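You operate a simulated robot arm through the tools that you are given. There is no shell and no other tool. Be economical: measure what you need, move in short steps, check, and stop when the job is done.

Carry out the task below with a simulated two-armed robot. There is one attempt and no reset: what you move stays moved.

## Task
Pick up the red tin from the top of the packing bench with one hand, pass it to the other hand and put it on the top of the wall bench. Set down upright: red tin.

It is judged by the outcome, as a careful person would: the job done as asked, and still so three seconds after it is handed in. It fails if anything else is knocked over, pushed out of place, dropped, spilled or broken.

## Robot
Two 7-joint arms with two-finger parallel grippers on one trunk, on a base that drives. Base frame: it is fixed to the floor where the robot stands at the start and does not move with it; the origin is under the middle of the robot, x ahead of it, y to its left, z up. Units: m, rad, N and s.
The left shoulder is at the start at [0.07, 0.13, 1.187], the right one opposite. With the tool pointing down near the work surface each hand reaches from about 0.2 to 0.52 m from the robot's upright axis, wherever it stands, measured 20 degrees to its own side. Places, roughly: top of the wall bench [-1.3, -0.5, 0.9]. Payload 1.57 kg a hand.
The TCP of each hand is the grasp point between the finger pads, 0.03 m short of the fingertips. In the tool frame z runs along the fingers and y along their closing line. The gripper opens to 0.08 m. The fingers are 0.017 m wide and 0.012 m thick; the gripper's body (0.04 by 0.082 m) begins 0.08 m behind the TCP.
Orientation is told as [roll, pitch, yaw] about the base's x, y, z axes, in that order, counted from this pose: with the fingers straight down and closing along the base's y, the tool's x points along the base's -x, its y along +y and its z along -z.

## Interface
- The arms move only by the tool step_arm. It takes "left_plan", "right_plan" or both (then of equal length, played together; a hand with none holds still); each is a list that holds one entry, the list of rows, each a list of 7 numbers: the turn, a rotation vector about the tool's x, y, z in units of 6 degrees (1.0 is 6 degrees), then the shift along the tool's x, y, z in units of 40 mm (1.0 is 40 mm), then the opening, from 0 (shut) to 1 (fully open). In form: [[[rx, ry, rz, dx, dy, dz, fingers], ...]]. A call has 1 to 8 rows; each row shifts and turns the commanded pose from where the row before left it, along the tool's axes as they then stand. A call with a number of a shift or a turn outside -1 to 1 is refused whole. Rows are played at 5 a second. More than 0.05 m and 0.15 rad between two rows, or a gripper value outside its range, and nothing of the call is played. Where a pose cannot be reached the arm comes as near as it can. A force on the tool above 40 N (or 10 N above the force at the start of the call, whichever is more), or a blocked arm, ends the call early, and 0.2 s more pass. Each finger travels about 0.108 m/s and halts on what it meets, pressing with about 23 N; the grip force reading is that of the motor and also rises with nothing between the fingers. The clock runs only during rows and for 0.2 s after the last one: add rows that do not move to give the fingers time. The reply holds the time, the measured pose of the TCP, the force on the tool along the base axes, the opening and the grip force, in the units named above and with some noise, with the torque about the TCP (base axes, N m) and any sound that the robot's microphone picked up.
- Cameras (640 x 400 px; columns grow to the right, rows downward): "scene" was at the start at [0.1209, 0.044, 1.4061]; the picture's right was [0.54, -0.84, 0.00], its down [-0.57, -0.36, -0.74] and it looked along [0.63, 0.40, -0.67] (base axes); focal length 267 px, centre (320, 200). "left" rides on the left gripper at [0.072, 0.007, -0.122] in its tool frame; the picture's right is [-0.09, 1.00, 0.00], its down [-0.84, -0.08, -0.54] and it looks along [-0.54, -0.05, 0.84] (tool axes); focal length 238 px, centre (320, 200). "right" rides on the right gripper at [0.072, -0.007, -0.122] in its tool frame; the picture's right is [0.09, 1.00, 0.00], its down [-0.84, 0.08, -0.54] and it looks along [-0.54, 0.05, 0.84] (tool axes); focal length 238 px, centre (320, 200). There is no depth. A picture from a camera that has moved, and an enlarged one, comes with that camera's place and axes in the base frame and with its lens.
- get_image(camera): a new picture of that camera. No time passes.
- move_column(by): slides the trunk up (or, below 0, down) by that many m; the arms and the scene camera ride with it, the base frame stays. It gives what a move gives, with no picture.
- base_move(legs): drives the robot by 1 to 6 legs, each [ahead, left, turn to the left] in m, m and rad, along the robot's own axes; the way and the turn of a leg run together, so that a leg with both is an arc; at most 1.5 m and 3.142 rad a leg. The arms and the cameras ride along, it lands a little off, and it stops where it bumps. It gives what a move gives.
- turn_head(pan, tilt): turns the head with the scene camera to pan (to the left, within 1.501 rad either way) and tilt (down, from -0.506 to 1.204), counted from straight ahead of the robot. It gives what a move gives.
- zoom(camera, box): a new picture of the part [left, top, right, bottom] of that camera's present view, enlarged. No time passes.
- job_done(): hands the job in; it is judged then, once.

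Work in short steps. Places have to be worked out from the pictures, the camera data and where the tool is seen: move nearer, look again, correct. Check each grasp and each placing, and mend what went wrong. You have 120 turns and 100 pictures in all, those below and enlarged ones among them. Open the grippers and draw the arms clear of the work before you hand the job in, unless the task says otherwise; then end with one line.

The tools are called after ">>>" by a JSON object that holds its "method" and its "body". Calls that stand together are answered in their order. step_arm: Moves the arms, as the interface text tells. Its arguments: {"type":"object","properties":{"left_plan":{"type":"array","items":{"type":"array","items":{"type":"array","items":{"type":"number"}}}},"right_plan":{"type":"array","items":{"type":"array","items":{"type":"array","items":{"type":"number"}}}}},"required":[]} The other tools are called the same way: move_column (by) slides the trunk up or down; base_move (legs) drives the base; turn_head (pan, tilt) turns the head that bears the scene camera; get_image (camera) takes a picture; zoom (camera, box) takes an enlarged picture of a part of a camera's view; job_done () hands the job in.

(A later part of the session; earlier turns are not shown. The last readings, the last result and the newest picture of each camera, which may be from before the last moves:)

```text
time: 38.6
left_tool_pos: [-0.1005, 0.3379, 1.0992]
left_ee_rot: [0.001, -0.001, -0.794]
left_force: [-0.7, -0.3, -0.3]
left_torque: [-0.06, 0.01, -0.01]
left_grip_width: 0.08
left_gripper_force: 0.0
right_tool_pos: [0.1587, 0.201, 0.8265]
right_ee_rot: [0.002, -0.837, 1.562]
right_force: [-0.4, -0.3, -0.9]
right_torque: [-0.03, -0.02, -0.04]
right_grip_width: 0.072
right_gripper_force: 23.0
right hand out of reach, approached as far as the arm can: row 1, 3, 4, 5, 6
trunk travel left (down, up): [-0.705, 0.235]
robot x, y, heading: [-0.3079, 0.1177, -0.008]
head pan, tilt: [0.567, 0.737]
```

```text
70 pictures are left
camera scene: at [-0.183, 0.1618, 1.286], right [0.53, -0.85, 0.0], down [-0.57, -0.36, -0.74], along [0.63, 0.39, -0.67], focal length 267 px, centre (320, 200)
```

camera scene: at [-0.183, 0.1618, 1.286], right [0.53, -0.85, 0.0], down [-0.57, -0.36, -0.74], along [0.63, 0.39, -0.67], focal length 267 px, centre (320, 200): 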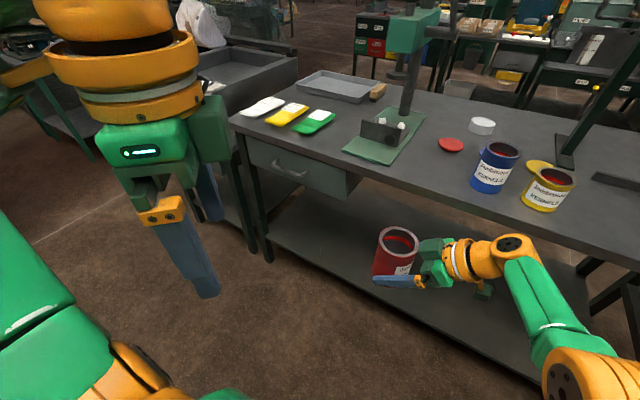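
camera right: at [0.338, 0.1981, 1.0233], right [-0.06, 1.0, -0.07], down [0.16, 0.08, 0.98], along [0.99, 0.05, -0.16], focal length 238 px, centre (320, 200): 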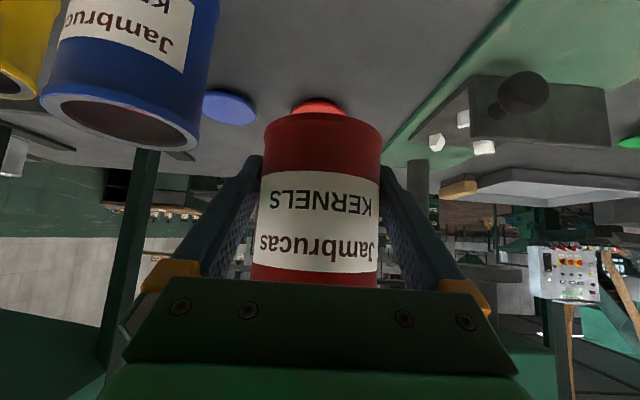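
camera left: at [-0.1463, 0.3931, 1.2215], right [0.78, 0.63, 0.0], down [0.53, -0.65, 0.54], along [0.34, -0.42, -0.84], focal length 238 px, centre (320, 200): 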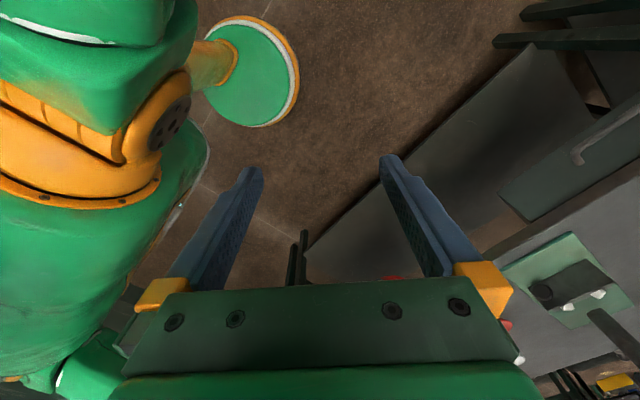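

Tin is now at about (0.159, 0.208), rim z≈0.893, still level. Next, the left hand goes over to hover above it.

>>> {"method": "step_arm", "body": {"left_plan": [[[0, 0, 0, -0.856, 0.293, 0.3, 1], [0, 0, 0, -0.856, 0.293, 0.3, 1], [0, 0, 0, -0.856, 0.293, 0.3, 1], [0, 0, 0, -0.856, 0.293, 0.3, 1], [0, 0, 0, -0.856, 0.293, 0.3, 1], [0, 0, 0, -0.856, 0.293, 0.3, 1], [0, 0, 0, -0.856, 0.293, 0.3, 1], [0, 0, 0, -0.856, 0.293, 0.3, 1]]]}}

>>> {"method": "get_image", "body": {"camera": "scene"}}

>>> {"method": "get_image", "body": {"camera": "left"}}

```text
time: 40.4
left_tool_pos: [0.0813, 0.2576, 0.9908]
left_ee_rot: [0.0, -0.002, -0.79]
left_force: [1.3, 0.3, 0.1]
left_torque: [-0.01, 0.04, 0.02]
left_grip_width: 0.08
left_gripper_force: 0.2
left hand out of reach, approached as far as the arm can: row 5, 6, 7, 8
right_tool_pos: [0.16, 0.2006, 0.8269]
right_ee_rot: [0.003, -0.838, 1.558]
right_force: [0.7, -0.1, -0.1]
right_torque: [0.03, -0.02, 0.0]
right_grip_width: 0.0719
right_gripper_force: 22.8
trunk travel left (down, up): [-0.705, 0.235]
robot x, y, heading: [-0.307, 0.1236, -0.008]
head pan, tilt: [0.567, 0.737]
```

```text
69 pictures are left
camera scene: at [-0.1824, 0.1617, 1.2859], right [0.53, -0.85, 0.0], down [-0.57, -0.36, -0.74], along [0.63, 0.39, -0.67], focal length 267 px, centre (320, 200)
```

scene: 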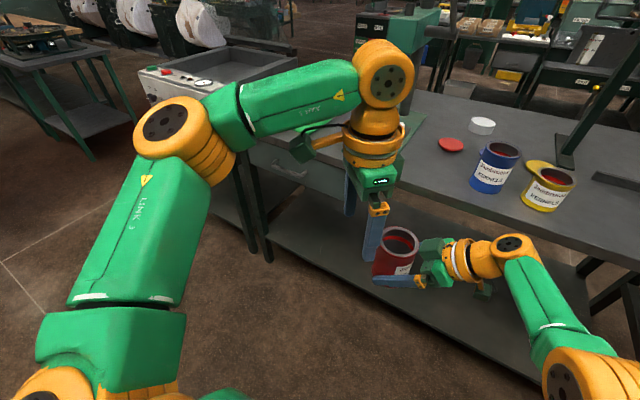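

```text
68 pictures are left
camera left: at [0.0355, 0.3138, 1.1132], right [0.77, 0.63, 0.0], down [0.53, -0.65, 0.54], along [0.34, -0.42, -0.84], focal length 238 px, centre (320, 200)
```

left: 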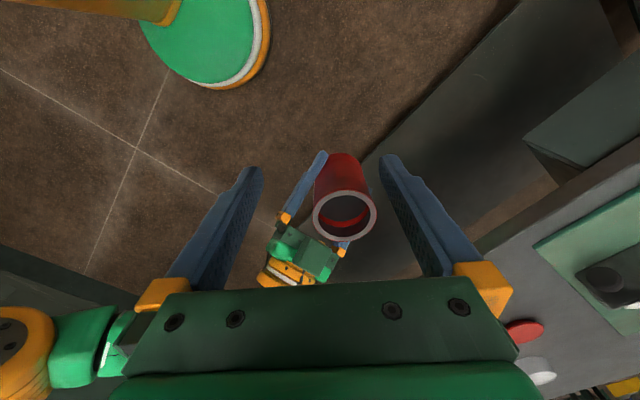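

The left hand stops about 8 cm short at this height. I'll lower the tin another 0.1 m and try to draw it inward, since lower means more reach for both.

>>> {"method": "step_arm", "body": {"right_plan": [[[0, 0, 0, 0.464, 0, 0.418, 0], [0, 0, 0, 0.464, 0, 0.418, 0], [0, 0, 0, 0.464, 0, 0.418, 0], [0, 0, 0, 0.464, 0, 0.418, 0], [0, 0, 0, 0, 0.5, 0, 0], [0, 0, 0, 0, 0.5, 0, 0], [0, 0, 0, 0, 0.5, 0, 0]]]}}

>>> {"method": "step_arm", "body": {"left_plan": [[[0, 0, 0, 0, 0, 0.7, 1], [0, 0, 0, 0, 0, 0.7, 1], [0, 0, 0, 0, 0, 0.7, 1], [0, 0, 0, 0, 0, 0.6, 1], [0, 0, 0, 0, 0, 0, 1]]]}}

>>> {"method": "get_image", "body": {"camera": "left"}}

```text
time: 42.0
left_tool_pos: [0.0808, 0.2576, 0.992]
left_ee_rot: [0.0, -0.003, -0.793]
left_force: [0.4, 0.6, -0.1]
left_torque: [-0.02, 0.0, 0.0]
left_grip_width: 0.0802
left_gripper_force: 0.2
right_tool_pos: [0.1074, 0.2104, 0.7127]
right_ee_rot: [0.004, -0.838, 1.56]
right_force: [0.3, -0.2, -1.1]
right_torque: [0.02, 0.0, 0.01]
right_grip_width: 0.0719
right_gripper_force: 23.3
right hand out of reach, approached as far as the arm can: row 1, 2, 3, 4, 5, 6, 7
trunk travel left (down, up): [-0.705, 0.235]
robot x, y, heading: [-0.3046, 0.1213, -0.014]
head pan, tilt: [0.567, 0.737]
```

```text
time: 43.2
left_tool_pos: [0.0811, 0.258, 0.8882]
left_ee_rot: [0.0, -0.002, -0.794]
left_force: [0.5, 0.8, -0.2]
left_torque: [0.02, 0.02, -0.02]
left_grip_width: 0.0799
left_gripper_force: 0.0
right_tool_pos: [0.1078, 0.2093, 0.713]
right_ee_rot: [0.003, -0.84, 1.56]
right_force: [0.6, 0.4, -0.2]
right_torque: [0.0, -0.02, -0.02]
right_grip_width: 0.0718
right_gripper_force: 23.6
trunk travel left (down, up): [-0.705, 0.235]
robot x, y, heading: [-0.3002, 0.1182, -0.011]
head pan, tilt: [0.567, 0.737]
```

```text
67 pictures are left
camera left: at [0.035, 0.3138, 1.01], right [0.77, 0.63, 0.0], down [0.53, -0.65, 0.54], along [0.34, -0.42, -0.84], focal length 238 px, centre (320, 200)
```

left: 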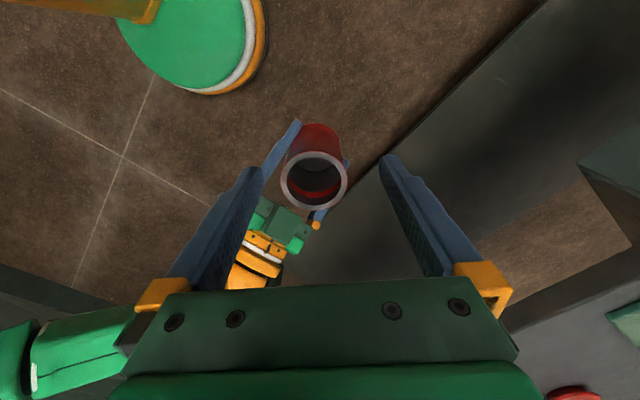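

Both hands now reach. The tin's rim centre measures (0.107, 0.215) at z≈0.779. I'll centre the left hand over it and turn it 24° more, so its fingers avoid the right-hand ones.

>>> {"method": "step_arm", "body": {"left_plan": [[[0, 0, 0, -0.61, -0.145, 0, 1], [0, 0, 0, -0.61, -0.145, 0, 1], [0, 0, 1, 0, 0, 0, 1], [0, 0, 1, 0, 0, 0, 1], [0, 0, 1, 0, 0, 0, 1], [0, 0, 1, 0, 0, 0, 1], [0, 0, 0, 0, 0, 0, 1]]]}}

>>> {"method": "get_image", "body": {"camera": "left"}}

>>> {"method": "get_image", "body": {"camera": "scene"}}

```text
time: 44.8
left_tool_pos: [0.0132, 0.2165, 0.8867]
left_ee_rot: [0.002, -0.001, -1.214]
left_force: [0.0, -0.6, -0.7]
left_torque: [0.02, -0.01, -0.01]
left_grip_width: 0.08
left_gripper_force: 0.0
left hand out of reach, approached as far as the arm can: row 1, 2, 3, 4, 5, 6
right_tool_pos: [0.1086, 0.2094, 0.7126]
right_ee_rot: [0.004, -0.839, 1.558]
right_force: [-0.1, -0.2, -0.9]
right_torque: [0.0, 0.02, 0.02]
right_grip_width: 0.072
right_gripper_force: 22.8
trunk travel left (down, up): [-0.705, 0.235]
robot x, y, heading: [-0.3062, 0.121, -0.009]
head pan, tilt: [0.567, 0.737]
```

```text
66 pictures are left
camera left: at [-0.0054, 0.2861, 1.0095], right [0.96, 0.26, 0.0], down [0.22, -0.81, 0.54], along [0.14, -0.52, -0.84], focal length 238 px, centre (320, 200)
```

left: 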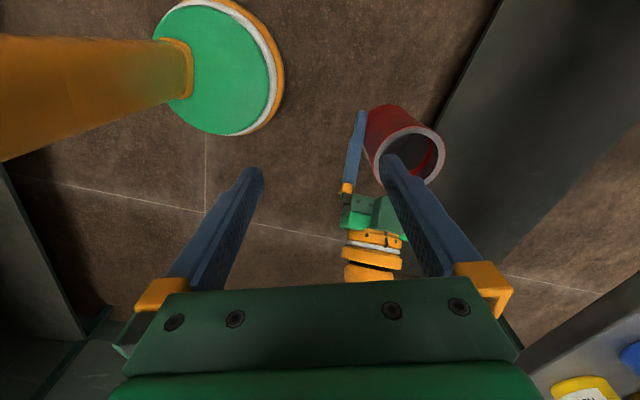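

```text
65 pictures are left
camera scene: at [-0.1829, 0.1619, 1.286], right [0.53, -0.85, 0.0], down [-0.57, -0.36, -0.74], along [0.63, 0.39, -0.67], focal length 267 px, centre (320, 200)
```

scene: 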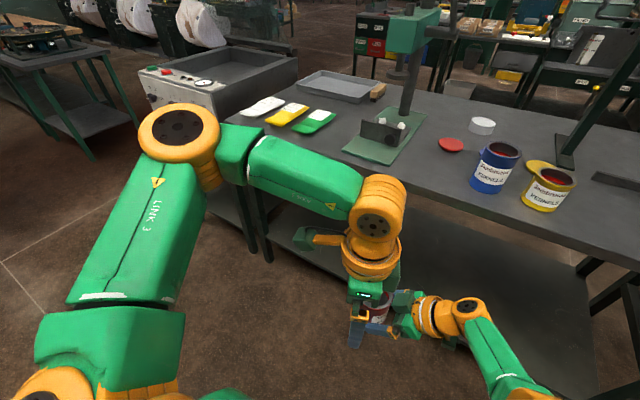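

Vertical with that much yaw is out of the left wrist's range. The right arm's mirrored posture (tilted) did reach, so I'll tilt the left hand 48° toward the right, giving an X-shaped handover with cameras and wrists well apart.

>>> {"method": "step_arm", "body": {"left_plan": [[[0, -1, 0, 0, 0, -0.2, 1], [0, -1, 0, 0, 0, -0.2, 1], [0, -1, 0, 0, 0, -0.2, 1], [0, -1, 0, 0, 0, -0.2, 1], [0, -1, 0, 0, 0, 0, 1], [0, -1, 0, 0, 0, 0, 1], [0, -1, 0, 0, 0, 0, 1], [0, -1, 0, 0, 0, 0, 1]]]}}

>>> {"method": "get_image", "body": {"camera": "left"}}

>>> {"method": "get_image", "body": {"camera": "scene"}}

```text
time: 46.6
left_tool_pos: [-0.0, 0.1586, 0.9256]
left_ee_rot: [0.042, -0.797, -1.222]
left_force: [0.1, 0.0, -0.5]
left_torque: [-0.02, 0.0, 0.0]
left_grip_width: 0.08
left_gripper_force: 0.0
left hand out of reach, approached as far as the arm can: row 2, 3, 4, 5, 6, 7, 8
right_tool_pos: [0.1083, 0.2099, 0.7131]
right_ee_rot: [0.003, -0.838, 1.557]
right_force: [-0.8, 0.7, -1.4]
right_torque: [0.03, -0.02, 0.04]
right_grip_width: 0.0721
right_gripper_force: 22.4
trunk travel left (down, up): [-0.705, 0.235]
robot x, y, heading: [-0.3054, 0.1206, -0.006]
head pan, tilt: [0.567, 0.737]
```

```text
64 pictures are left
camera left: at [-0.0451, 0.2883, 0.9589], right [0.95, 0.31, 0.1], down [-0.03, -0.22, 0.97], along [0.32, -0.92, -0.2], focal length 238 px, centre (320, 200)
```

left: 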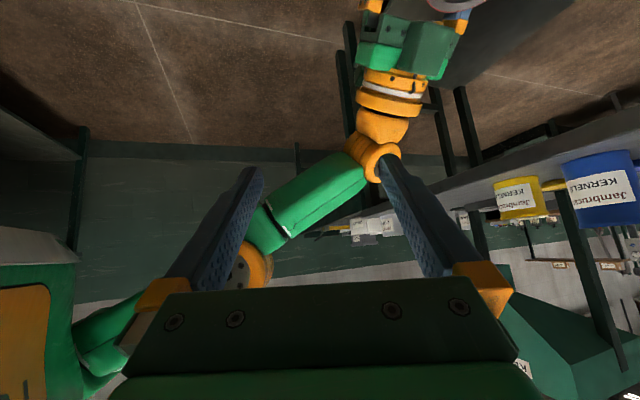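

```text
63 pictures are left
camera scene: at [-0.1829, 0.1608, 1.286], right [0.53, -0.85, 0.0], down [-0.57, -0.35, -0.74], along [0.63, 0.39, -0.67], focal length 267 px, centre (320, 200)
```

scene: 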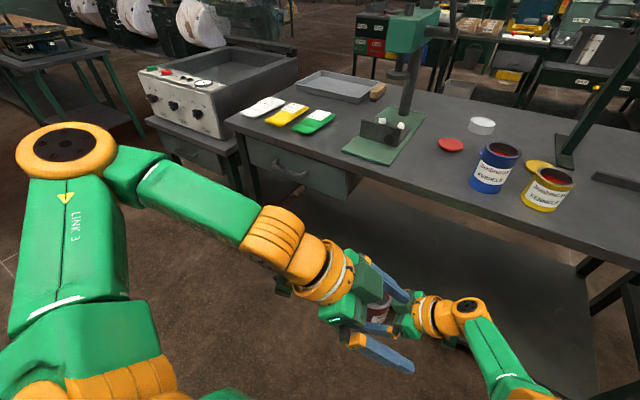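

With tilt, the left hand prefers the robot's midline. I'll raise the left slightly, then turn the right back to about 60° and shift the tin to the midline.

>>> {"method": "step_arm", "body": {"left_plan": [[[0, 0, 0, -0.5, 0, -0.45, 1], [0, 0, 0, -0.5, 0, -0.45, 1], [0, 0, 0, 0, 0, 0, 1], [0, 0, 0, 0, 0, 0, 1], [0, 0, 0, 0, 0, 0, 1], [0, 0, 0, 0, 0, 0, 1], [0, 0, 0, 0, 0, 0, 1], [0, 0, 0, 0, 0, 0, 1]]], "right_plan": [[[0.743, 0, 0.669, 0, 0, 0, 0], [0.743, 0, 0.669, 0, 0, 0, 0], [0.743, 0, 0.669, 0, 0, 0, 0], [0.743, 0, 0.669, 0, 0, 0, 0], [0.743, 0, 0.669, 0, 0, 0, 0], [0, 0, 0, 0.33, -0.64, -0.37, 0], [0, 0, 0, 0.33, -0.64, -0.37, 0], [0, 0, 0, 0.33, -0.64, -0.37, 0]]]}}

>>> {"method": "get_image", "body": {"camera": "scene"}}

```text
time: 48.4
left_tool_pos: [-0.0102, 0.166, 0.9763]
left_ee_rot: [0.002, -0.783, -1.211]
left_force: [0.3, -0.1, -0.6]
left_torque: [0.02, 0.02, 0.0]
left_grip_width: 0.0801
left_gripper_force: 0.2
left hand out of reach, approached as far as the arm can: row 1
right_tool_pos: [0.1838, 0.1364, 0.6851]
right_ee_rot: [0.0, -0.837, 1.035]
right_force: [-0.1, -0.2, -0.4]
right_torque: [-0.05, 0.0, 0.0]
right_grip_width: 0.0716
right_gripper_force: 23.2
right hand out of reach, approached as far as the arm can: row 1, 2, 3, 4, 5
trunk travel left (down, up): [-0.705, 0.235]
robot x, y, heading: [-0.3048, 0.1188, -0.011]
head pan, tilt: [0.567, 0.737]
```

```text
62 pictures are left
camera scene: at [-0.183, 0.161, 1.286], right [0.53, -0.85, 0.0], down [-0.57, -0.36, -0.74], along [0.63, 0.39, -0.67], focal length 267 px, centre (320, 200)
```

scene: 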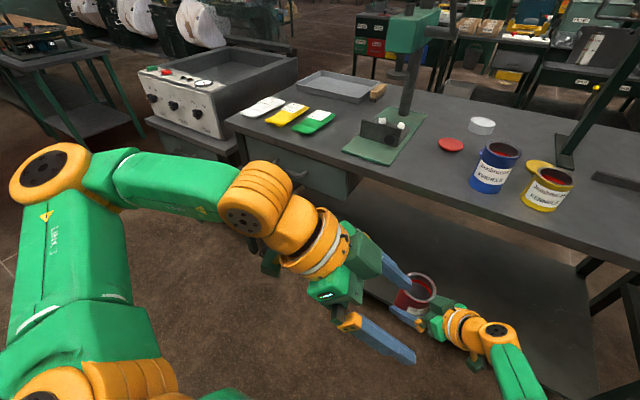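

The tin is now at about (0.187, 0.142) with the rim at 0.751. I'll bring the left hand to a pre-grasp along its tilted approach.

>>> {"method": "step_arm", "body": {"left_plan": [[[0, 0, 0, 0.45, 0.735, 0.437, 1], [0, 0, 0, 0.45, 0.735, 0.437, 1], [0, 0, 0, 0.45, 0.735, 0.437, 1], [0, 0, 0, 0.45, 0.735, 0.437, 1], [0, 0, 0, 0.45, 0.735, 0.437, 1], [0, 0, 0, 0.45, 0.735, 0.437, 1], [0, 0, 0, 0, 0, 0, 1]]]}}

>>> {"method": "get_image", "body": {"camera": "left"}}

>>> {"method": "get_image", "body": {"camera": "scene"}}

```text
time: 50.0
left_tool_pos: [0.1136, 0.1851, 0.8311]
left_ee_rot: [0.001, -0.784, -1.213]
left_force: [-0.3, -0.6, -0.2]
left_torque: [0.03, 0.01, 0.0]
left_grip_width: 0.0798
left_gripper_force: 0.0
left hand out of reach, approached as far as the arm can: row 1, 2, 3, 4, 6
right_tool_pos: [0.1841, 0.1372, 0.687]
right_ee_rot: [0.003, -0.838, 1.037]
right_force: [0.0, 0.4, -0.3]
right_torque: [0.01, 0.03, 0.02]
right_grip_width: 0.0718
right_gripper_force: 22.9
trunk travel left (down, up): [-0.705, 0.235]
robot x, y, heading: [-0.3047, 0.1207, -0.013]
head pan, tilt: [0.567, 0.737]
```

```text
61 pictures are left
camera left: at [0.0727, 0.3162, 0.8665], right [0.95, 0.29, 0.07], down [0.0, -0.22, 0.97], along [0.3, -0.93, -0.21], focal length 238 px, centre (320, 200)
```

left: 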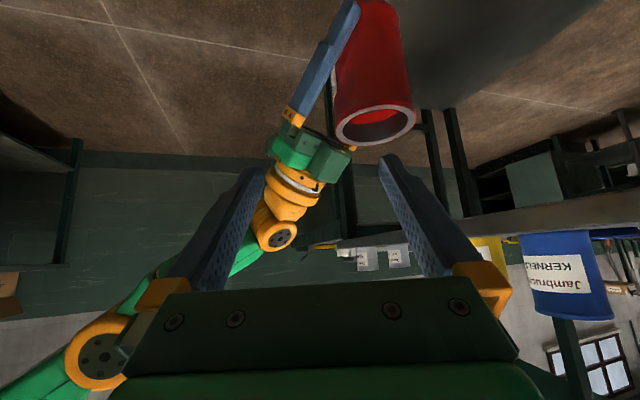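

```text
60 pictures are left
camera scene: at [-0.1834, 0.1609, 1.2861], right [0.53, -0.85, 0.0], down [-0.57, -0.36, -0.74], along [0.63, 0.39, -0.67], focal length 267 px, centre (320, 200)
```

scene: 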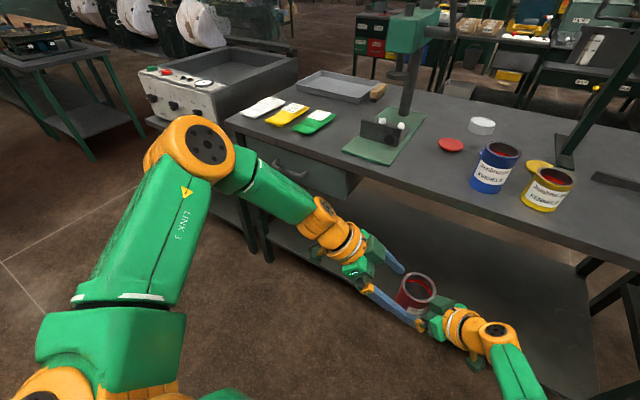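

The two hands are now close, and the left can advance along its own finger line. I'll bring the tin onto that line with a shift of about (−0.04, −0.046).

>>> {"method": "step_arm", "body": {"right_plan": [[[0, 0, 0, 0.333, 0.09, -0.372, 0], [0, 0, 0, 0.333, 0.09, -0.372, 0], [0, 0, 0, 0.333, 0.09, -0.372, 0], [0, 0, 0, 0, 0, 0, 0]]]}}

>>> {"method": "get_image", "body": {"camera": "left"}}

```text
time: 51.0
left_tool_pos: [0.1154, 0.1871, 0.8312]
left_ee_rot: [0.001, -0.787, -1.212]
left_force: [0.3, 0.6, 0.1]
left_torque: [0.01, 0.0, 0.0]
left_grip_width: 0.0799
left_gripper_force: 0.1
right_tool_pos: [0.1705, 0.0931, 0.6638]
right_ee_rot: [0.003, -0.838, 1.037]
right_force: [0.0, 0.4, -1.3]
right_torque: [-0.02, -0.03, 0.01]
right_grip_width: 0.0719
right_gripper_force: 23.2
right hand out of reach, approached as far as the arm can: row 1, 2, 3
trunk travel left (down, up): [-0.705, 0.235]
robot x, y, heading: [-0.3046, 0.1192, -0.008]
head pan, tilt: [0.567, 0.737]
```

```text
59 pictures are left
camera left: at [0.0728, 0.3166, 0.8663], right [0.95, 0.29, 0.07], down [0.0, -0.22, 0.97], along [0.3, -0.93, -0.21], focal length 238 px, centre (320, 200)
```

left: 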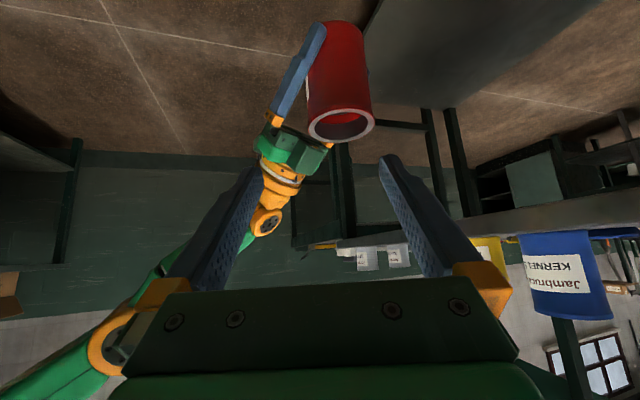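

Tin measures (0.174, 0.096), rim 0.73. The left needs 23 mm sideways and 138 mm of advance; I'll go about halfway and check.

>>> {"method": "step_arm", "body": {"left_plan": [[[0, 0, 0, 0, 0.145, 0.4, 1], [0, 0, 0, 0, 0.145, 0.4, 1], [0, 0, 0, 0, 0.145, 0.4, 1], [0, 0, 0, 0, 0.145, 0.4, 1], [0, 0, 0, 0, 0, 0, 1]]]}}

>>> {"method": "get_image", "body": {"camera": "left"}}

```text
time: 52.2
left_tool_pos: [0.1164, 0.1864, 0.8311]
left_ee_rot: [0.003, -0.785, -1.211]
left_force: [0.4, 0.1, -0.2]
left_torque: [-0.02, -0.01, 0.01]
left_grip_width: 0.08
left_gripper_force: 0.0
left hand out of reach, approached as far as the arm can: row 1, 2, 3, 4
right_tool_pos: [0.1703, 0.094, 0.663]
right_ee_rot: [0.002, -0.839, 1.039]
right_force: [0.4, 1.0, -1.6]
right_torque: [-0.03, -0.01, 0.01]
right_grip_width: 0.0719
right_gripper_force: 22.7
trunk travel left (down, up): [-0.705, 0.235]
robot x, y, heading: [-0.3076, 0.1153, -0.01]
head pan, tilt: [0.567, 0.737]
```

```text
58 pictures are left
camera left: at [0.0728, 0.3165, 0.8664], right [0.95, 0.29, 0.07], down [0.0, -0.22, 0.97], along [0.3, -0.93, -0.21], focal length 238 px, centre (320, 200)
```

left: 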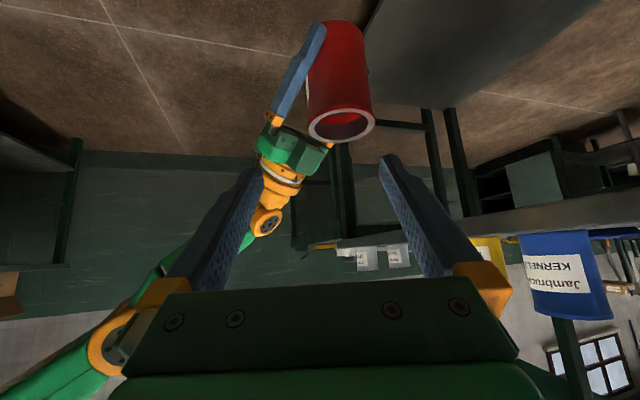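

The left is at a wrist limit at this yaw and did not move. I'll turn the whole arrangement counter-clockwise: first the left to about −45° yaw, with a small lift.

>>> {"method": "step_arm", "body": {"left_plan": [[[0, 0, 0, -0.5, 0, -0.5, 1], [-0.705, 0, -0.709, 0, 0, 0, 1], [-0.705, 0, -0.709, 0, 0, 0, 1], [-0.705, 0, -0.709, 0, 0, 0, 1], [-0.705, 0, -0.709, 0, 0, 0, 1], [0, 0, 0, 0, 0, -0.8, 1], [0, 0, 0, 0, 0, -0.8, 1], [0, 0, 0, 0, 0, 0, 1]]]}}

```text
time: 54.0
left_tool_pos: [0.0835, 0.2206, 0.9038]
left_ee_rot: [0.001, -0.784, -0.79]
left_force: [-0.7, -0.3, -0.3]
left_torque: [-0.03, 0.02, -0.05]
left_grip_width: 0.0802
left_gripper_force: 0.0
right_tool_pos: [0.1718, 0.0937, 0.663]
right_ee_rot: [0.005, -0.837, 1.035]
right_force: [-0.1, -0.2, -0.5]
right_torque: [0.0, 0.01, 0.02]
right_grip_width: 0.072
right_gripper_force: 22.9
trunk travel left (down, up): [-0.705, 0.235]
robot x, y, heading: [-0.3039, 0.1171, -0.012]
head pan, tilt: [0.567, 0.737]
```

Left followed freely. Now I'll turn the right hand back toward 90° and see where the tin settles.

>>> {"method": "step_arm", "body": {"right_plan": [[[0, 0, 0, -0.3, -0.2, 0.6, 0], [0, 0, 0, -0.3, -0.2, 0.6, 0], [0, 0, 0, -0.3, 0, 0.6, 0], [-0.743, 0, -0.669, 0, 0, 0, 0], [-0.743, 0, -0.669, 0, 0, 0, 0], [-0.743, 0, -0.669, 0, 0, 0, 0], [-0.743, 0, -0.669, 0, 0, 0, 0], [-0.743, 0, -0.669, 0, 0, 0, 0]]]}}

>>> {"method": "get_image", "body": {"camera": "left"}}

>>> {"method": "get_image", "body": {"camera": "scene"}}

```text
time: 55.8
left_tool_pos: [0.0829, 0.221, 0.9041]
left_ee_rot: [0.002, -0.783, -0.793]
left_force: [0.0, 0.5, -0.6]
left_torque: [-0.05, -0.02, 0.0]
left_grip_width: 0.0802
left_gripper_force: 0.1
right_tool_pos: [0.1028, 0.1658, 0.6847]
right_ee_rot: [0.001, -0.838, 1.562]
right_force: [-0.7, 1.1, 0.4]
right_torque: [-0.02, 0.0, 0.03]
right_grip_width: 0.072
right_gripper_force: 22.8
right hand out of reach, approached as far as the arm can: row 1, 2, 3, 4, 5, 6, 7, 8
trunk travel left (down, up): [-0.705, 0.235]
robot x, y, heading: [-0.3041, 0.1185, -0.006]
head pan, tilt: [0.567, 0.737]
```

```text
57 pictures are left
camera left: at [-0.0094, 0.3224, 0.9391], right [0.75, 0.65, 0.07], down [0.09, -0.2, 0.97], along [0.65, -0.73, -0.21], focal length 238 px, centre (320, 200)
```

left: 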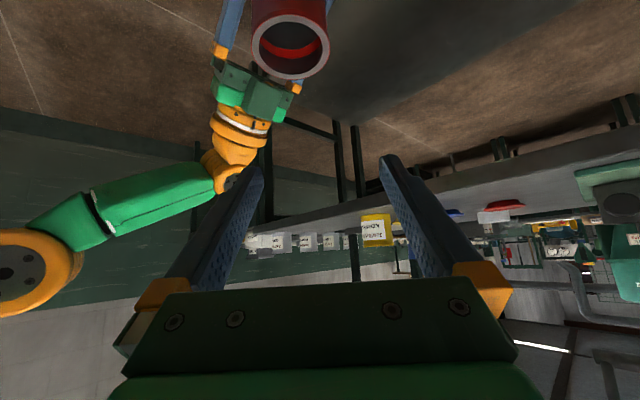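

```text
56 pictures are left
camera scene: at [-0.1833, 0.1616, 1.286], right [0.53, -0.85, 0.0], down [-0.57, -0.36, -0.74], along [0.63, 0.39, -0.67], focal length 267 px, centre (320, 200)
```

scene: 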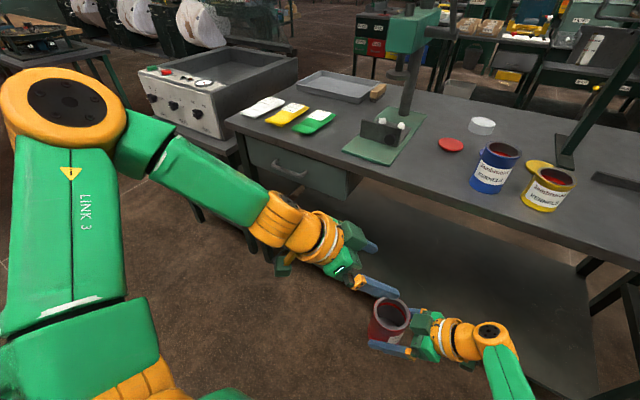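

Right is at ~90° with the tin at (0.103, 0.172), rim 0.751. I'll shift the left onto its approach line.

>>> {"method": "step_arm", "body": {"left_plan": [[[0, 0, 0, 0.66, -0.17, 0, 1], [0, 0, 0, 0.66, -0.17, 0, 1], [0, 0, 0, 0.66, -0.17, 0, 1], [0, 0, 0, 0, 0, 0.5, 1], [0, 0, 0, 0, 0, 0.5, 1], [0, 0, 0, 0, 0, 0, 1]]]}}

>>> {"method": "get_image", "body": {"camera": "left"}}

```text
time: 57.2
left_tool_pos: [0.0477, 0.2299, 0.8266]
left_ee_rot: [0.001, -0.784, -0.791]
left_force: [0.3, -0.1, -0.3]
left_torque: [-0.02, -0.02, 0.01]
left_grip_width: 0.0799
left_gripper_force: 0.0
left hand out of reach, approached as far as the arm can: row 5
right_tool_pos: [0.1025, 0.1668, 0.684]
right_ee_rot: [0.0, -0.835, 1.561]
right_force: [0.9, -0.2, -0.5]
right_torque: [0.0, 0.0, -0.04]
right_grip_width: 0.072
right_gripper_force: 22.8
trunk travel left (down, up): [-0.705, 0.235]
robot x, y, heading: [-0.3021, 0.1199, -0.014]
head pan, tilt: [0.567, 0.737]
```

```text
55 pictures are left
camera left: at [-0.0436, 0.3315, 0.8644], right [0.76, 0.65, 0.07], down [0.09, -0.2, 0.97], along [0.65, -0.73, -0.21], focal length 238 px, centre (320, 200)
```

left: 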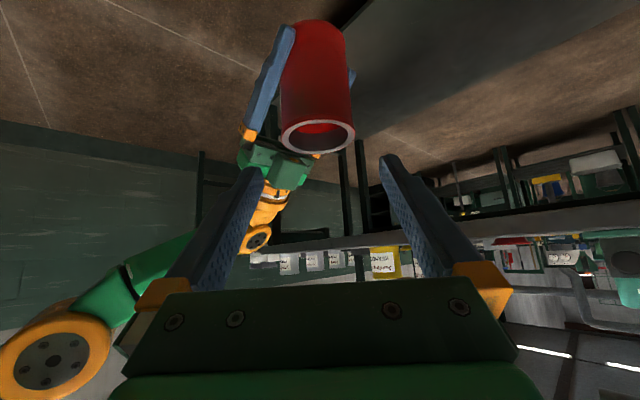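

Well aligned: the tin sits between the fingers in view and only ~0.10 m of advance remains. Advancing in part.

>>> {"method": "step_arm", "body": {"left_plan": [[[0, 0, 0, 0, 0, 0.5, 1], [0, 0, 0, 0, 0, 0.5, 1], [0, 0, 0, 0, 0, 0.5, 1], [0, 0, 0, 0, 0, 0, 1]]]}}

>>> {"method": "get_image", "body": {"camera": "left"}}

```text
time: 58.2
left_tool_pos: [0.0816, 0.2165, 0.83]
left_ee_rot: [0.0, -0.783, -0.793]
left_force: [-0.2, 0.7, 0.0]
left_torque: [0.02, 0.03, 0.02]
left_grip_width: 0.0798
left_gripper_force: 0.0
left hand out of reach, approached as far as the arm can: row 1, 2, 3
right_tool_pos: [0.1024, 0.1667, 0.6839]
right_ee_rot: [0.001, -0.837, 1.559]
right_force: [0.4, -0.1, -0.6]
right_torque: [0.02, -0.01, 0.02]
right_grip_width: 0.072
right_gripper_force: 22.8
trunk travel left (down, up): [-0.705, 0.235]
robot x, y, heading: [-0.3031, 0.1196, -0.008]
head pan, tilt: [0.567, 0.737]
```

```text
54 pictures are left
camera left: at [-0.0098, 0.3183, 0.8667], right [0.75, 0.65, 0.07], down [0.09, -0.2, 0.97], along [0.65, -0.73, -0.21], focal length 238 px, centre (320, 200)
```

left: 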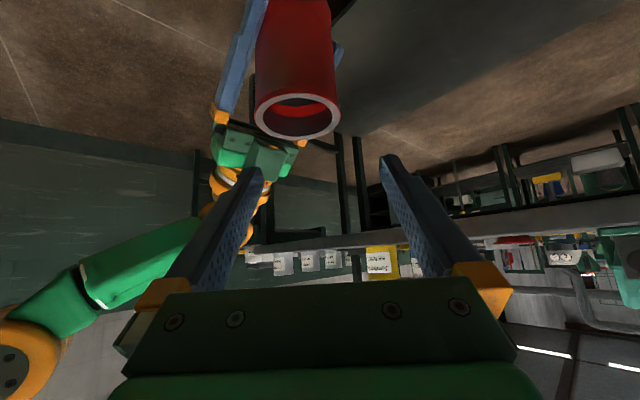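

The left bottoms out at z≈0.83 in this posture, so the tin should come up instead. I'll withdraw the left slightly and raise the right by 0.09 m.

>>> {"method": "step_arm", "body": {"left_plan": [[[0, 0, 0, 0, 0, -0.7, 1], [0, 0, 0, 0, 0, -0.7, 1], [0, 0, 0, 0, 0, -0.7, 1], [0, 0, 0, 0, 0, 0, 1]]]}}

>>> {"method": "step_arm", "body": {"right_plan": [[[0, 0, 0, -0.418, 0, -0.376, 0], [0, 0, 0, -0.418, 0, -0.376, 0], [0, 0, 0, -0.418, 0, -0.376, 0], [0, 0, 0, -0.418, 0, -0.376, 0], [0, 0, 0, 0, 0, 0, 0]]]}}

>>> {"method": "get_image", "body": {"camera": "left"}}

```text
time: 59.2
left_tool_pos: [0.0389, 0.2601, 0.8928]
left_ee_rot: [-0.001, -0.784, -0.792]
left_force: [0.4, -1.4, 0.2]
left_torque: [0.01, 0.01, 0.0]
left_grip_width: 0.0803
left_gripper_force: 0.1
right_tool_pos: [0.1029, 0.1675, 0.683]
right_ee_rot: [0.001, -0.837, 1.557]
right_force: [-0.6, 0.7, -0.5]
right_torque: [-0.01, -0.01, -0.01]
right_grip_width: 0.0718
right_gripper_force: 22.8
trunk travel left (down, up): [-0.705, 0.235]
robot x, y, heading: [-0.3055, 0.1172, -0.005]
head pan, tilt: [0.567, 0.737]
```

```text
time: 60.4
left_tool_pos: [0.0399, 0.2594, 0.8934]
left_ee_rot: [0.0, -0.785, -0.793]
left_force: [0.4, 0.5, -0.3]
left_torque: [0.02, 0.03, 0.0]
left_grip_width: 0.0801
left_gripper_force: 0.1
right_tool_pos: [0.1018, 0.1659, 0.7738]
right_ee_rot: [0.001, -0.838, 1.558]
right_force: [0.1, -0.1, -1.4]
right_torque: [0.0, 0.03, 0.01]
right_grip_width: 0.0716
right_gripper_force: 22.9
trunk travel left (down, up): [-0.705, 0.235]
robot x, y, heading: [-0.3036, 0.1158, -0.008]
head pan, tilt: [0.567, 0.737]
```

```text
53 pictures are left
camera left: at [-0.0524, 0.362, 0.928], right [0.75, 0.65, 0.07], down [0.09, -0.2, 0.97], along [0.65, -0.73, -0.21], focal length 238 px, centre (320, 200)
```

left: 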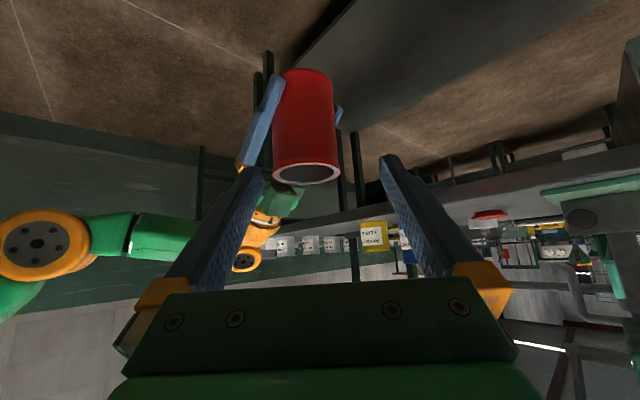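

The right rose straight up, so the tin is at (0.102, 0.172) with the rim at ≈0.84. I'll correct the left sideways and advance partway.

>>> {"method": "step_arm", "body": {"left_plan": [[[0, 0, 0, -0.39, -0.2, 0, 1], [0, 0, 0, -0.39, -0.2, 0, 1], [0, 0, 0, 0, 0, 0.5, 1], [0, 0, 0, 0, 0, 0.5, 1], [0, 0, 0, 0, 0, 0.3, 1], [0, 0, 0, 0, 0, 0, 1]]]}}

>>> {"method": "get_image", "body": {"camera": "left"}}

>>> {"method": "get_image", "body": {"camera": "scene"}}

```text
time: 61.8
left_tool_pos: [0.0688, 0.2065, 0.8754]
left_ee_rot: [0.002, -0.787, -0.793]
left_force: [0.0, -0.8, 1.0]
left_torque: [-0.04, 0.02, 0.01]
left_grip_width: 0.0799
left_gripper_force: 0.1
right_tool_pos: [0.1027, 0.1664, 0.7742]
right_ee_rot: [0.002, -0.837, 1.56]
right_force: [0.6, -0.4, -0.9]
right_torque: [0.04, 0.01, 0.0]
right_grip_width: 0.0721
right_gripper_force: 23.7
trunk travel left (down, up): [-0.705, 0.235]
robot x, y, heading: [-0.3086, 0.1182, -0.006]
head pan, tilt: [0.567, 0.737]
```

```text
52 pictures are left
camera left: at [-0.0222, 0.3084, 0.9111], right [0.75, 0.65, 0.07], down [0.09, -0.2, 0.97], along [0.65, -0.73, -0.21], focal length 238 px, centre (320, 200)
```

left: 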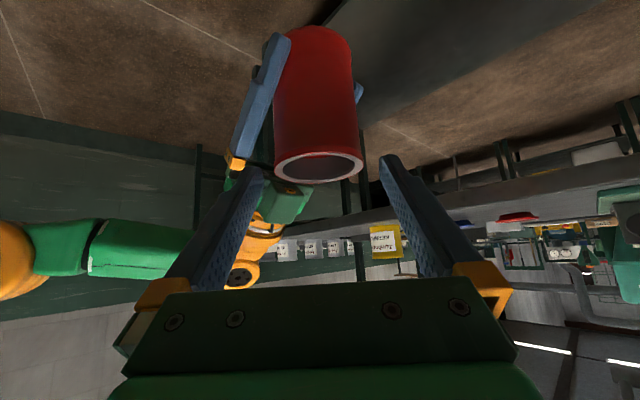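

```text
51 pictures are left
camera scene: at [-0.1832, 0.162, 1.286], right [0.53, -0.85, 0.0], down [-0.57, -0.36, -0.74], along [0.63, 0.39, -0.67], focal length 267 px, centre (320, 200)
```

scene: 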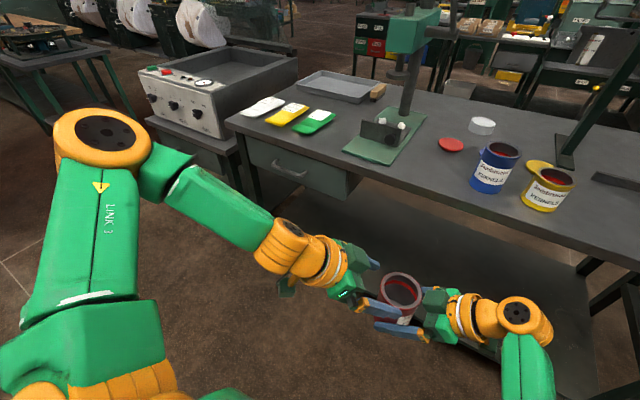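

Alignment looks good (tin centred between the fingers at the rim). Advancing the last 63 mm in small rows.

>>> {"method": "step_arm", "body": {"left_plan": [[[0, 0, 0, -0.2, 0, 0.2, 1], [0, 0, 0, 0, 0, 0.4, 1], [0, 0, 0, 0, 0, 0.4, 1], [0, 0, 0, 0, 0, 0.4, 1], [0, 0, 0, 0, 0, 0.2, 1], [0, 0, 0, 0, 0, 0, 1]]]}}

>>> {"method": "get_image", "body": {"camera": "left"}}

>>> {"method": "zoom", "body": {"camera": "scene", "box": [300, 220, 500, 370]}}

```text
time: 63.2
left_tool_pos: [0.1073, 0.1705, 0.8397]
left_ee_rot: [0.004, -0.782, -0.791]
left_force: [0.4, 0.5, 0.2]
left_torque: [0.0, -0.04, -0.01]
left_grip_width: 0.0799
left_gripper_force: 0.0
left hand out of reach, approached as far as the arm can: row 5
right_tool_pos: [0.1022, 0.1669, 0.774]
right_ee_rot: [0.002, -0.838, 1.56]
right_force: [0.1, -1.0, -0.7]
right_torque: [0.0, -0.03, 0.01]
right_grip_width: 0.0722
right_gripper_force: 22.6
trunk travel left (down, up): [-0.705, 0.235]
robot x, y, heading: [-0.3016, 0.1197, -0.011]
head pan, tilt: [0.567, 0.737]
```

```text
50 pictures are left
camera left: at [0.0153, 0.2719, 0.8751], right [0.75, 0.65, 0.07], down [0.09, -0.21, 0.97], along [0.65, -0.73, -0.22], focal length 238 px, centre (320, 200)
```

left: 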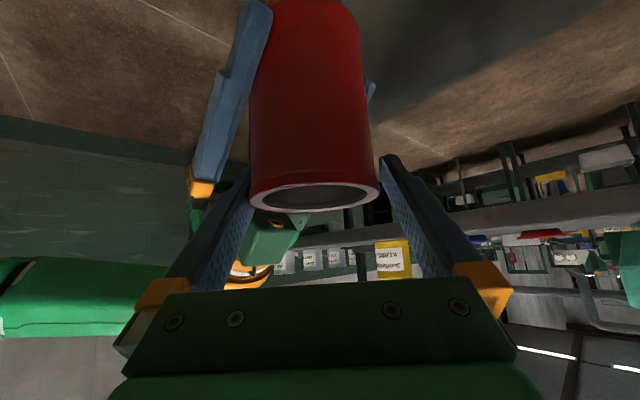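

```text
2.67 times, centred on (400, 295) of scene
camera zoom: at [-0.1831, 0.1619, 1.286], right [0.53, -0.85, 0.0], down [-0.57, -0.36, -0.74], along [0.63, 0.39, -0.67], focal length 713 px, centre (107, -53)
```

zoom: 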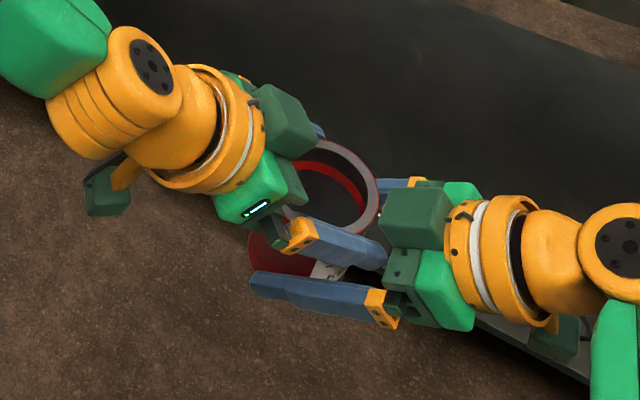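

Fingers are around the rim. I'll nudge the left 3 mm sideways and raise the tin 5 mm into its grip.

>>> {"method": "step_arm", "body": {"left_plan": [[[0, 0, 0, 0, -0.08, 0, 1], [0, 0, 0, 0, 0, 0, 1], [0, 0, 0, 0, 0, 0, 1]]], "right_plan": [[[0, 0, 0, 0, 0, 0, 0], [0, 0, 0, -0.093, 0, -0.084, 0], [0, 0, 0, 0, 0, 0, 0]]]}}

>>> {"method": "zoom", "body": {"camera": "left", "box": [160, 80, 480, 300]}}

```text
time: 64.0
left_tool_pos: [0.1055, 0.1672, 0.8401]
left_ee_rot: [0.001, -0.783, -0.792]
left_force: [0.8, 0.3, -0.8]
left_torque: [0.0, -0.02, -0.01]
left_grip_width: 0.0799
left_gripper_force: 0.1
right_tool_pos: [0.1019, 0.1647, 0.779]
right_ee_rot: [0.002, -0.839, 1.561]
right_force: [-0.4, 0.2, -0.8]
right_torque: [0.0, 0.01, 0.01]
right_grip_width: 0.0719
right_gripper_force: 22.9
trunk travel left (down, up): [-0.705, 0.235]
robot x, y, heading: [-0.3043, 0.12, -0.01]
head pan, tilt: [0.567, 0.737]
```

```text
1.82 times, centred on (320, 190) of left
camera zoom: at [0.0133, 0.2689, 0.8759], right [0.75, 0.65, 0.07], down [0.09, -0.2, 0.97], along [0.65, -0.73, -0.21], focal length 433 px, centre (320, 218)
```

zoom: 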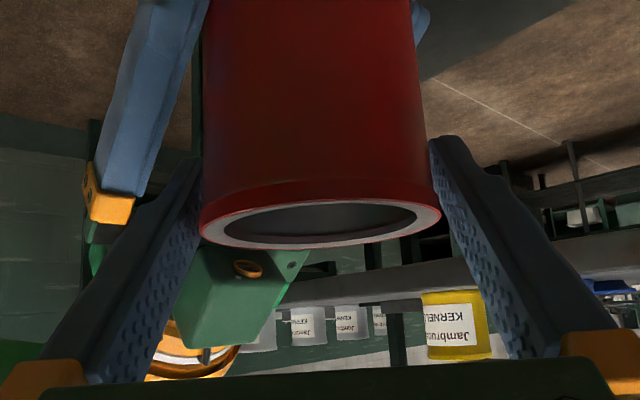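

The tin is centred between the left pads and overlaps them by about 25 mm. Closing the left gripper while the right still holds.

>>> {"method": "step_arm", "body": {"left_plan": [[[0, 0, 0, 0, 0, 0, 0.9], [0, 0, 0, 0, 0, 0, 0.6], [0, 0, 0, 0, 0, 0, 0.2], [0, 0, 0, 0, 0, 0, 0], [0, 0, 0, 0, 0, 0, 0], [0, 0, 0, 0, 0, 0, 0]]]}}

>>> {"method": "get_image", "body": {"camera": "left"}}

>>> {"method": "get_image", "body": {"camera": "right"}}

```text
time: 65.4
left_tool_pos: [0.105, 0.1662, 0.8397]
left_ee_rot: [0.0, -0.784, -0.791]
left_force: [0.6, -1.4, -0.3]
left_torque: [-0.11, 0.28, 0.16]
left_grip_width: 0.0714
left_gripper_force: 22.9
right_tool_pos: [0.1023, 0.1648, 0.7799]
right_ee_rot: [0.001, -0.837, 1.561]
right_force: [-0.9, 1.0, -0.1]
right_torque: [-0.01, -0.31, -0.15]
right_grip_width: 0.0719
right_gripper_force: 23.4
trunk travel left (down, up): [-0.705, 0.235]
robot x, y, heading: [-0.308, 0.1184, -0.004]
head pan, tilt: [0.567, 0.737]
```

```text
47 pictures are left
camera left: at [0.0133, 0.2689, 0.8759], right [0.75, 0.65, 0.07], down [0.09, -0.2, 0.97], along [0.65, -0.73, -0.21], focal length 238 px, centre (320, 200)
```

left: 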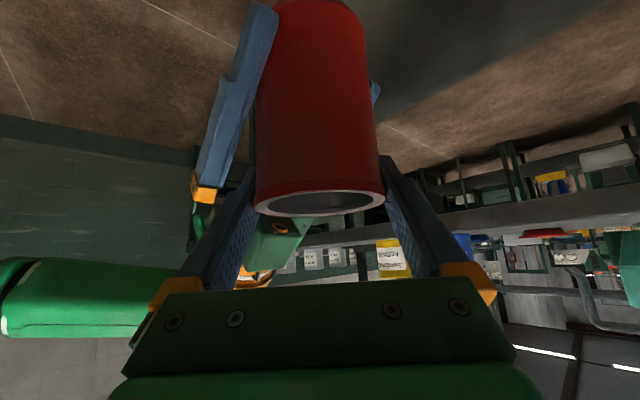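

```text
46 pictures are left
camera right: at [0.1068, 0.0266, 0.8083], right [-1.0, -0.05, -0.07], down [-0.07, 0.16, 0.98], along [-0.04, 0.99, -0.16], focal length 238 px, centre (320, 200)
```

right: 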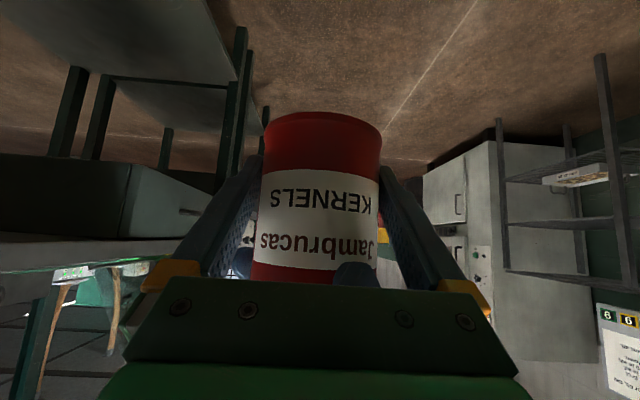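

Left grips (0.0714, 22.9 N). Opening the right and withdrawing it along its own axis.

>>> {"method": "step_arm", "body": {"right_plan": [[[0, 0, 0, 0, 0, 0, 0.5], [0, 0, 0, 0, 0, 0, 1], [0, 0, 0, 0, 0, 0, 1], [0, 0, 0, 0, 0, -0.3, 1], [0, 0, 0, 0, 0, -0.4, 1], [0, 0, 0, 0, 0, -0.5, 1], [0, 0, 0, 0, 0, -0.6, 1], [0, 0, 0, 0, 0, -0.6, 1]]]}}

>>> {"method": "get_image", "body": {"camera": "right"}}

>>> {"method": "get_image", "body": {"camera": "left"}}

>>> {"method": "get_image", "body": {"camera": "scene"}}

```text
time: 67.2
left_tool_pos: [0.1053, 0.1679, 0.8404]
left_ee_rot: [0.002, -0.78, -0.791]
left_force: [-0.1, -0.3, -1.0]
left_torque: [-0.04, 0.0, -0.02]
left_grip_width: 0.0712
left_gripper_force: 22.8
right_tool_pos: [0.0977, 0.0934, 0.8425]
right_ee_rot: [0.001, -0.839, 1.56]
right_force: [0.0, -1.1, 0.7]
right_torque: [0.02, 0.0, 0.02]
right_grip_width: 0.0802
right_gripper_force: 0.0
trunk travel left (down, up): [-0.705, 0.235]
robot x, y, heading: [-0.3054, 0.1172, -0.005]
head pan, tilt: [0.567, 0.737]
```

```text
45 pictures are left
camera right: at [0.1034, -0.0449, 0.8715], right [-1.0, -0.05, -0.07], down [-0.07, 0.16, 0.98], along [-0.04, 0.99, -0.16], focal length 238 px, centre (320, 200)
```

right: 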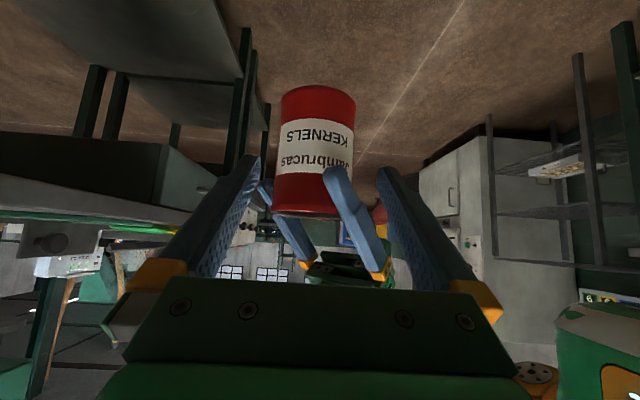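

```text
44 pictures are left
camera left: at [0.0132, 0.2685, 0.876], right [0.75, 0.65, 0.07], down [0.09, -0.21, 0.97], along [0.65, -0.73, -0.22], focal length 238 px, centre (320, 200)
```

left: 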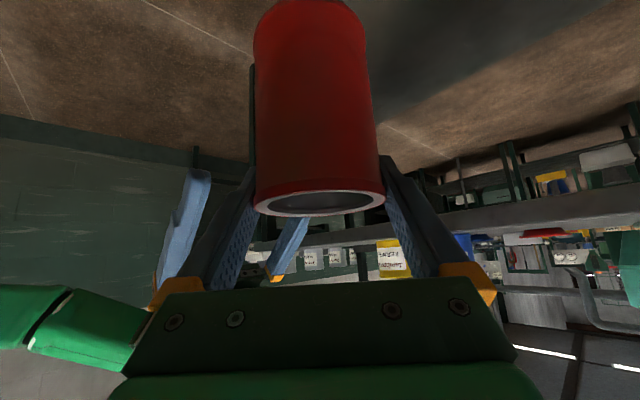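

```text
43 pictures are left
camera scene: at [-0.1832, 0.1611, 1.286], right [0.53, -0.85, 0.0], down [-0.57, -0.36, -0.74], along [0.63, 0.39, -0.67], focal length 267 px, centre (320, 200)
```

scene: 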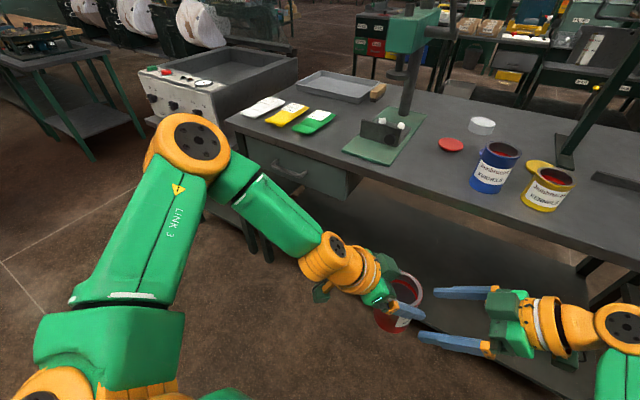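

The handover worked: the left holds the tin unmoved and the right is clear. I'll stow the right hand further out to its own side.

>>> {"method": "step_arm", "body": {"right_plan": [[[0, 0, 0, 0, 0, -0.8, 1], [0, 0, 0, 0, 0, -0.8, 1], [0, 0, 0, 0, 0, -0.8, 1], [0.743, 0, 0.669, 0, 0, -0.4, 1], [0.743, 0, 0.669, 0, 0, -0.4, 1], [0.743, 0, 0.669, 0, 0, 0, 1], [0.743, 0, 0.669, 0, 0, 0, 1], [0.743, 0, 0.669, 0, 0, 0, 1]]]}}

>>> {"method": "step_arm", "body": {"right_plan": [[[0.743, 0, 0.669, 0, 0, 0, 1], [0.743, 0, 0.669, 0, 0, 0, 1], [0.743, 0, 0.669, 0, 0, 0, 1], [0.743, 0, 0.669, 0, 0, 0, 1], [0.743, 0, 0.669, 0, 0, 0, 1], [0.743, 0, 0.669, 0, 0, 0, 1], [0.743, 0, 0.669, 0, 0, 0, 1], [0, 0, 0, 0, 0, 0, 1]]]}}

```text
time: 69.0
left_tool_pos: [0.1059, 0.1666, 0.8415]
left_ee_rot: [0.0, -0.784, -0.794]
left_force: [0.2, -0.2, 0.0]
left_torque: [0.01, -0.04, 0.0]
left_grip_width: 0.0712
left_gripper_force: 23.0
right_tool_pos: [0.0987, 0.0019, 0.9287]
right_ee_rot: [0.002, -0.838, 1.035]
right_force: [0.0, 0.3, 0.4]
right_torque: [-0.02, 0.0, -0.01]
right_grip_width: 0.0802
right_gripper_force: 0.1
trunk travel left (down, up): [-0.705, 0.235]
robot x, y, heading: [-0.3011, 0.1205, -0.013]
head pan, tilt: [0.567, 0.737]
```

```text
time: 70.8
left_tool_pos: [0.1046, 0.1671, 0.8406]
left_ee_rot: [0.002, -0.784, -0.792]
left_force: [0.2, -0.1, 0.2]
left_torque: [0.0, -0.04, 0.0]
left_grip_width: 0.0713
left_gripper_force: 22.8
right_tool_pos: [0.0991, -0.0004, 0.9286]
right_ee_rot: [0.002, -0.838, 0.304]
right_force: [0.4, -0.5, -0.5]
right_torque: [-0.01, 0.03, -0.04]
right_grip_width: 0.08
right_gripper_force: 0.0
trunk travel left (down, up): [-0.705, 0.235]
robot x, y, heading: [-0.3067, 0.1191, -0.01]
head pan, tilt: [0.567, 0.737]
```

The right is stowed. Now I'll look toward the right/back side to see the way to the wall bench before driving.

>>> {"method": "turn_head", "body": {"pan": -1.5, "tilt": 0.45}}

>>> {"method": "get_image", "body": {"camera": "scene"}}

```text
time: 72.8
left_tool_pos: [0.1054, 0.1658, 0.8399]
left_ee_rot: [-0.001, -0.784, -0.792]
left_force: [0.0, 0.4, 0.7]
left_torque: [-0.03, 0.04, 0.01]
left_grip_width: 0.0712
left_gripper_force: 23.4
right_tool_pos: [0.0995, 0.0005, 0.9274]
right_ee_rot: [0.0, -0.839, 0.304]
right_force: [-0.1, -0.5, 0.6]
right_torque: [-0.01, 0.01, 0.01]
right_grip_width: 0.0802
right_gripper_force: 0.1
trunk travel left (down, up): [-0.705, 0.235]
robot x, y, heading: [-0.3015, 0.121, -0.014]
head pan, tilt: [-1.499, 0.45]
```

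```text
42 pictures are left
camera scene: at [-0.2481, 0.0258, 1.3113], right [-1.0, -0.06, 0.0], down [-0.03, 0.43, -0.9], along [0.06, -0.9, -0.44], focal length 267 px, centre (320, 200)
```

scene: 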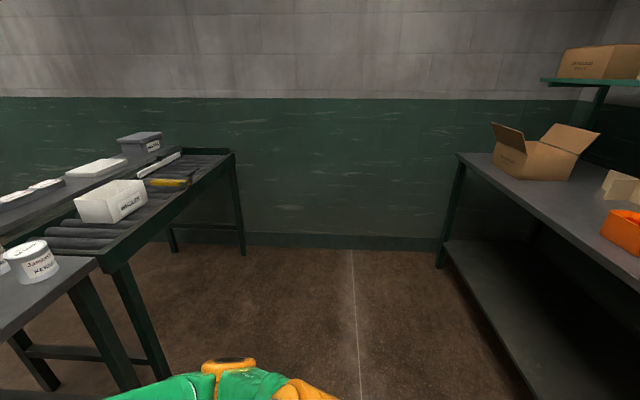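

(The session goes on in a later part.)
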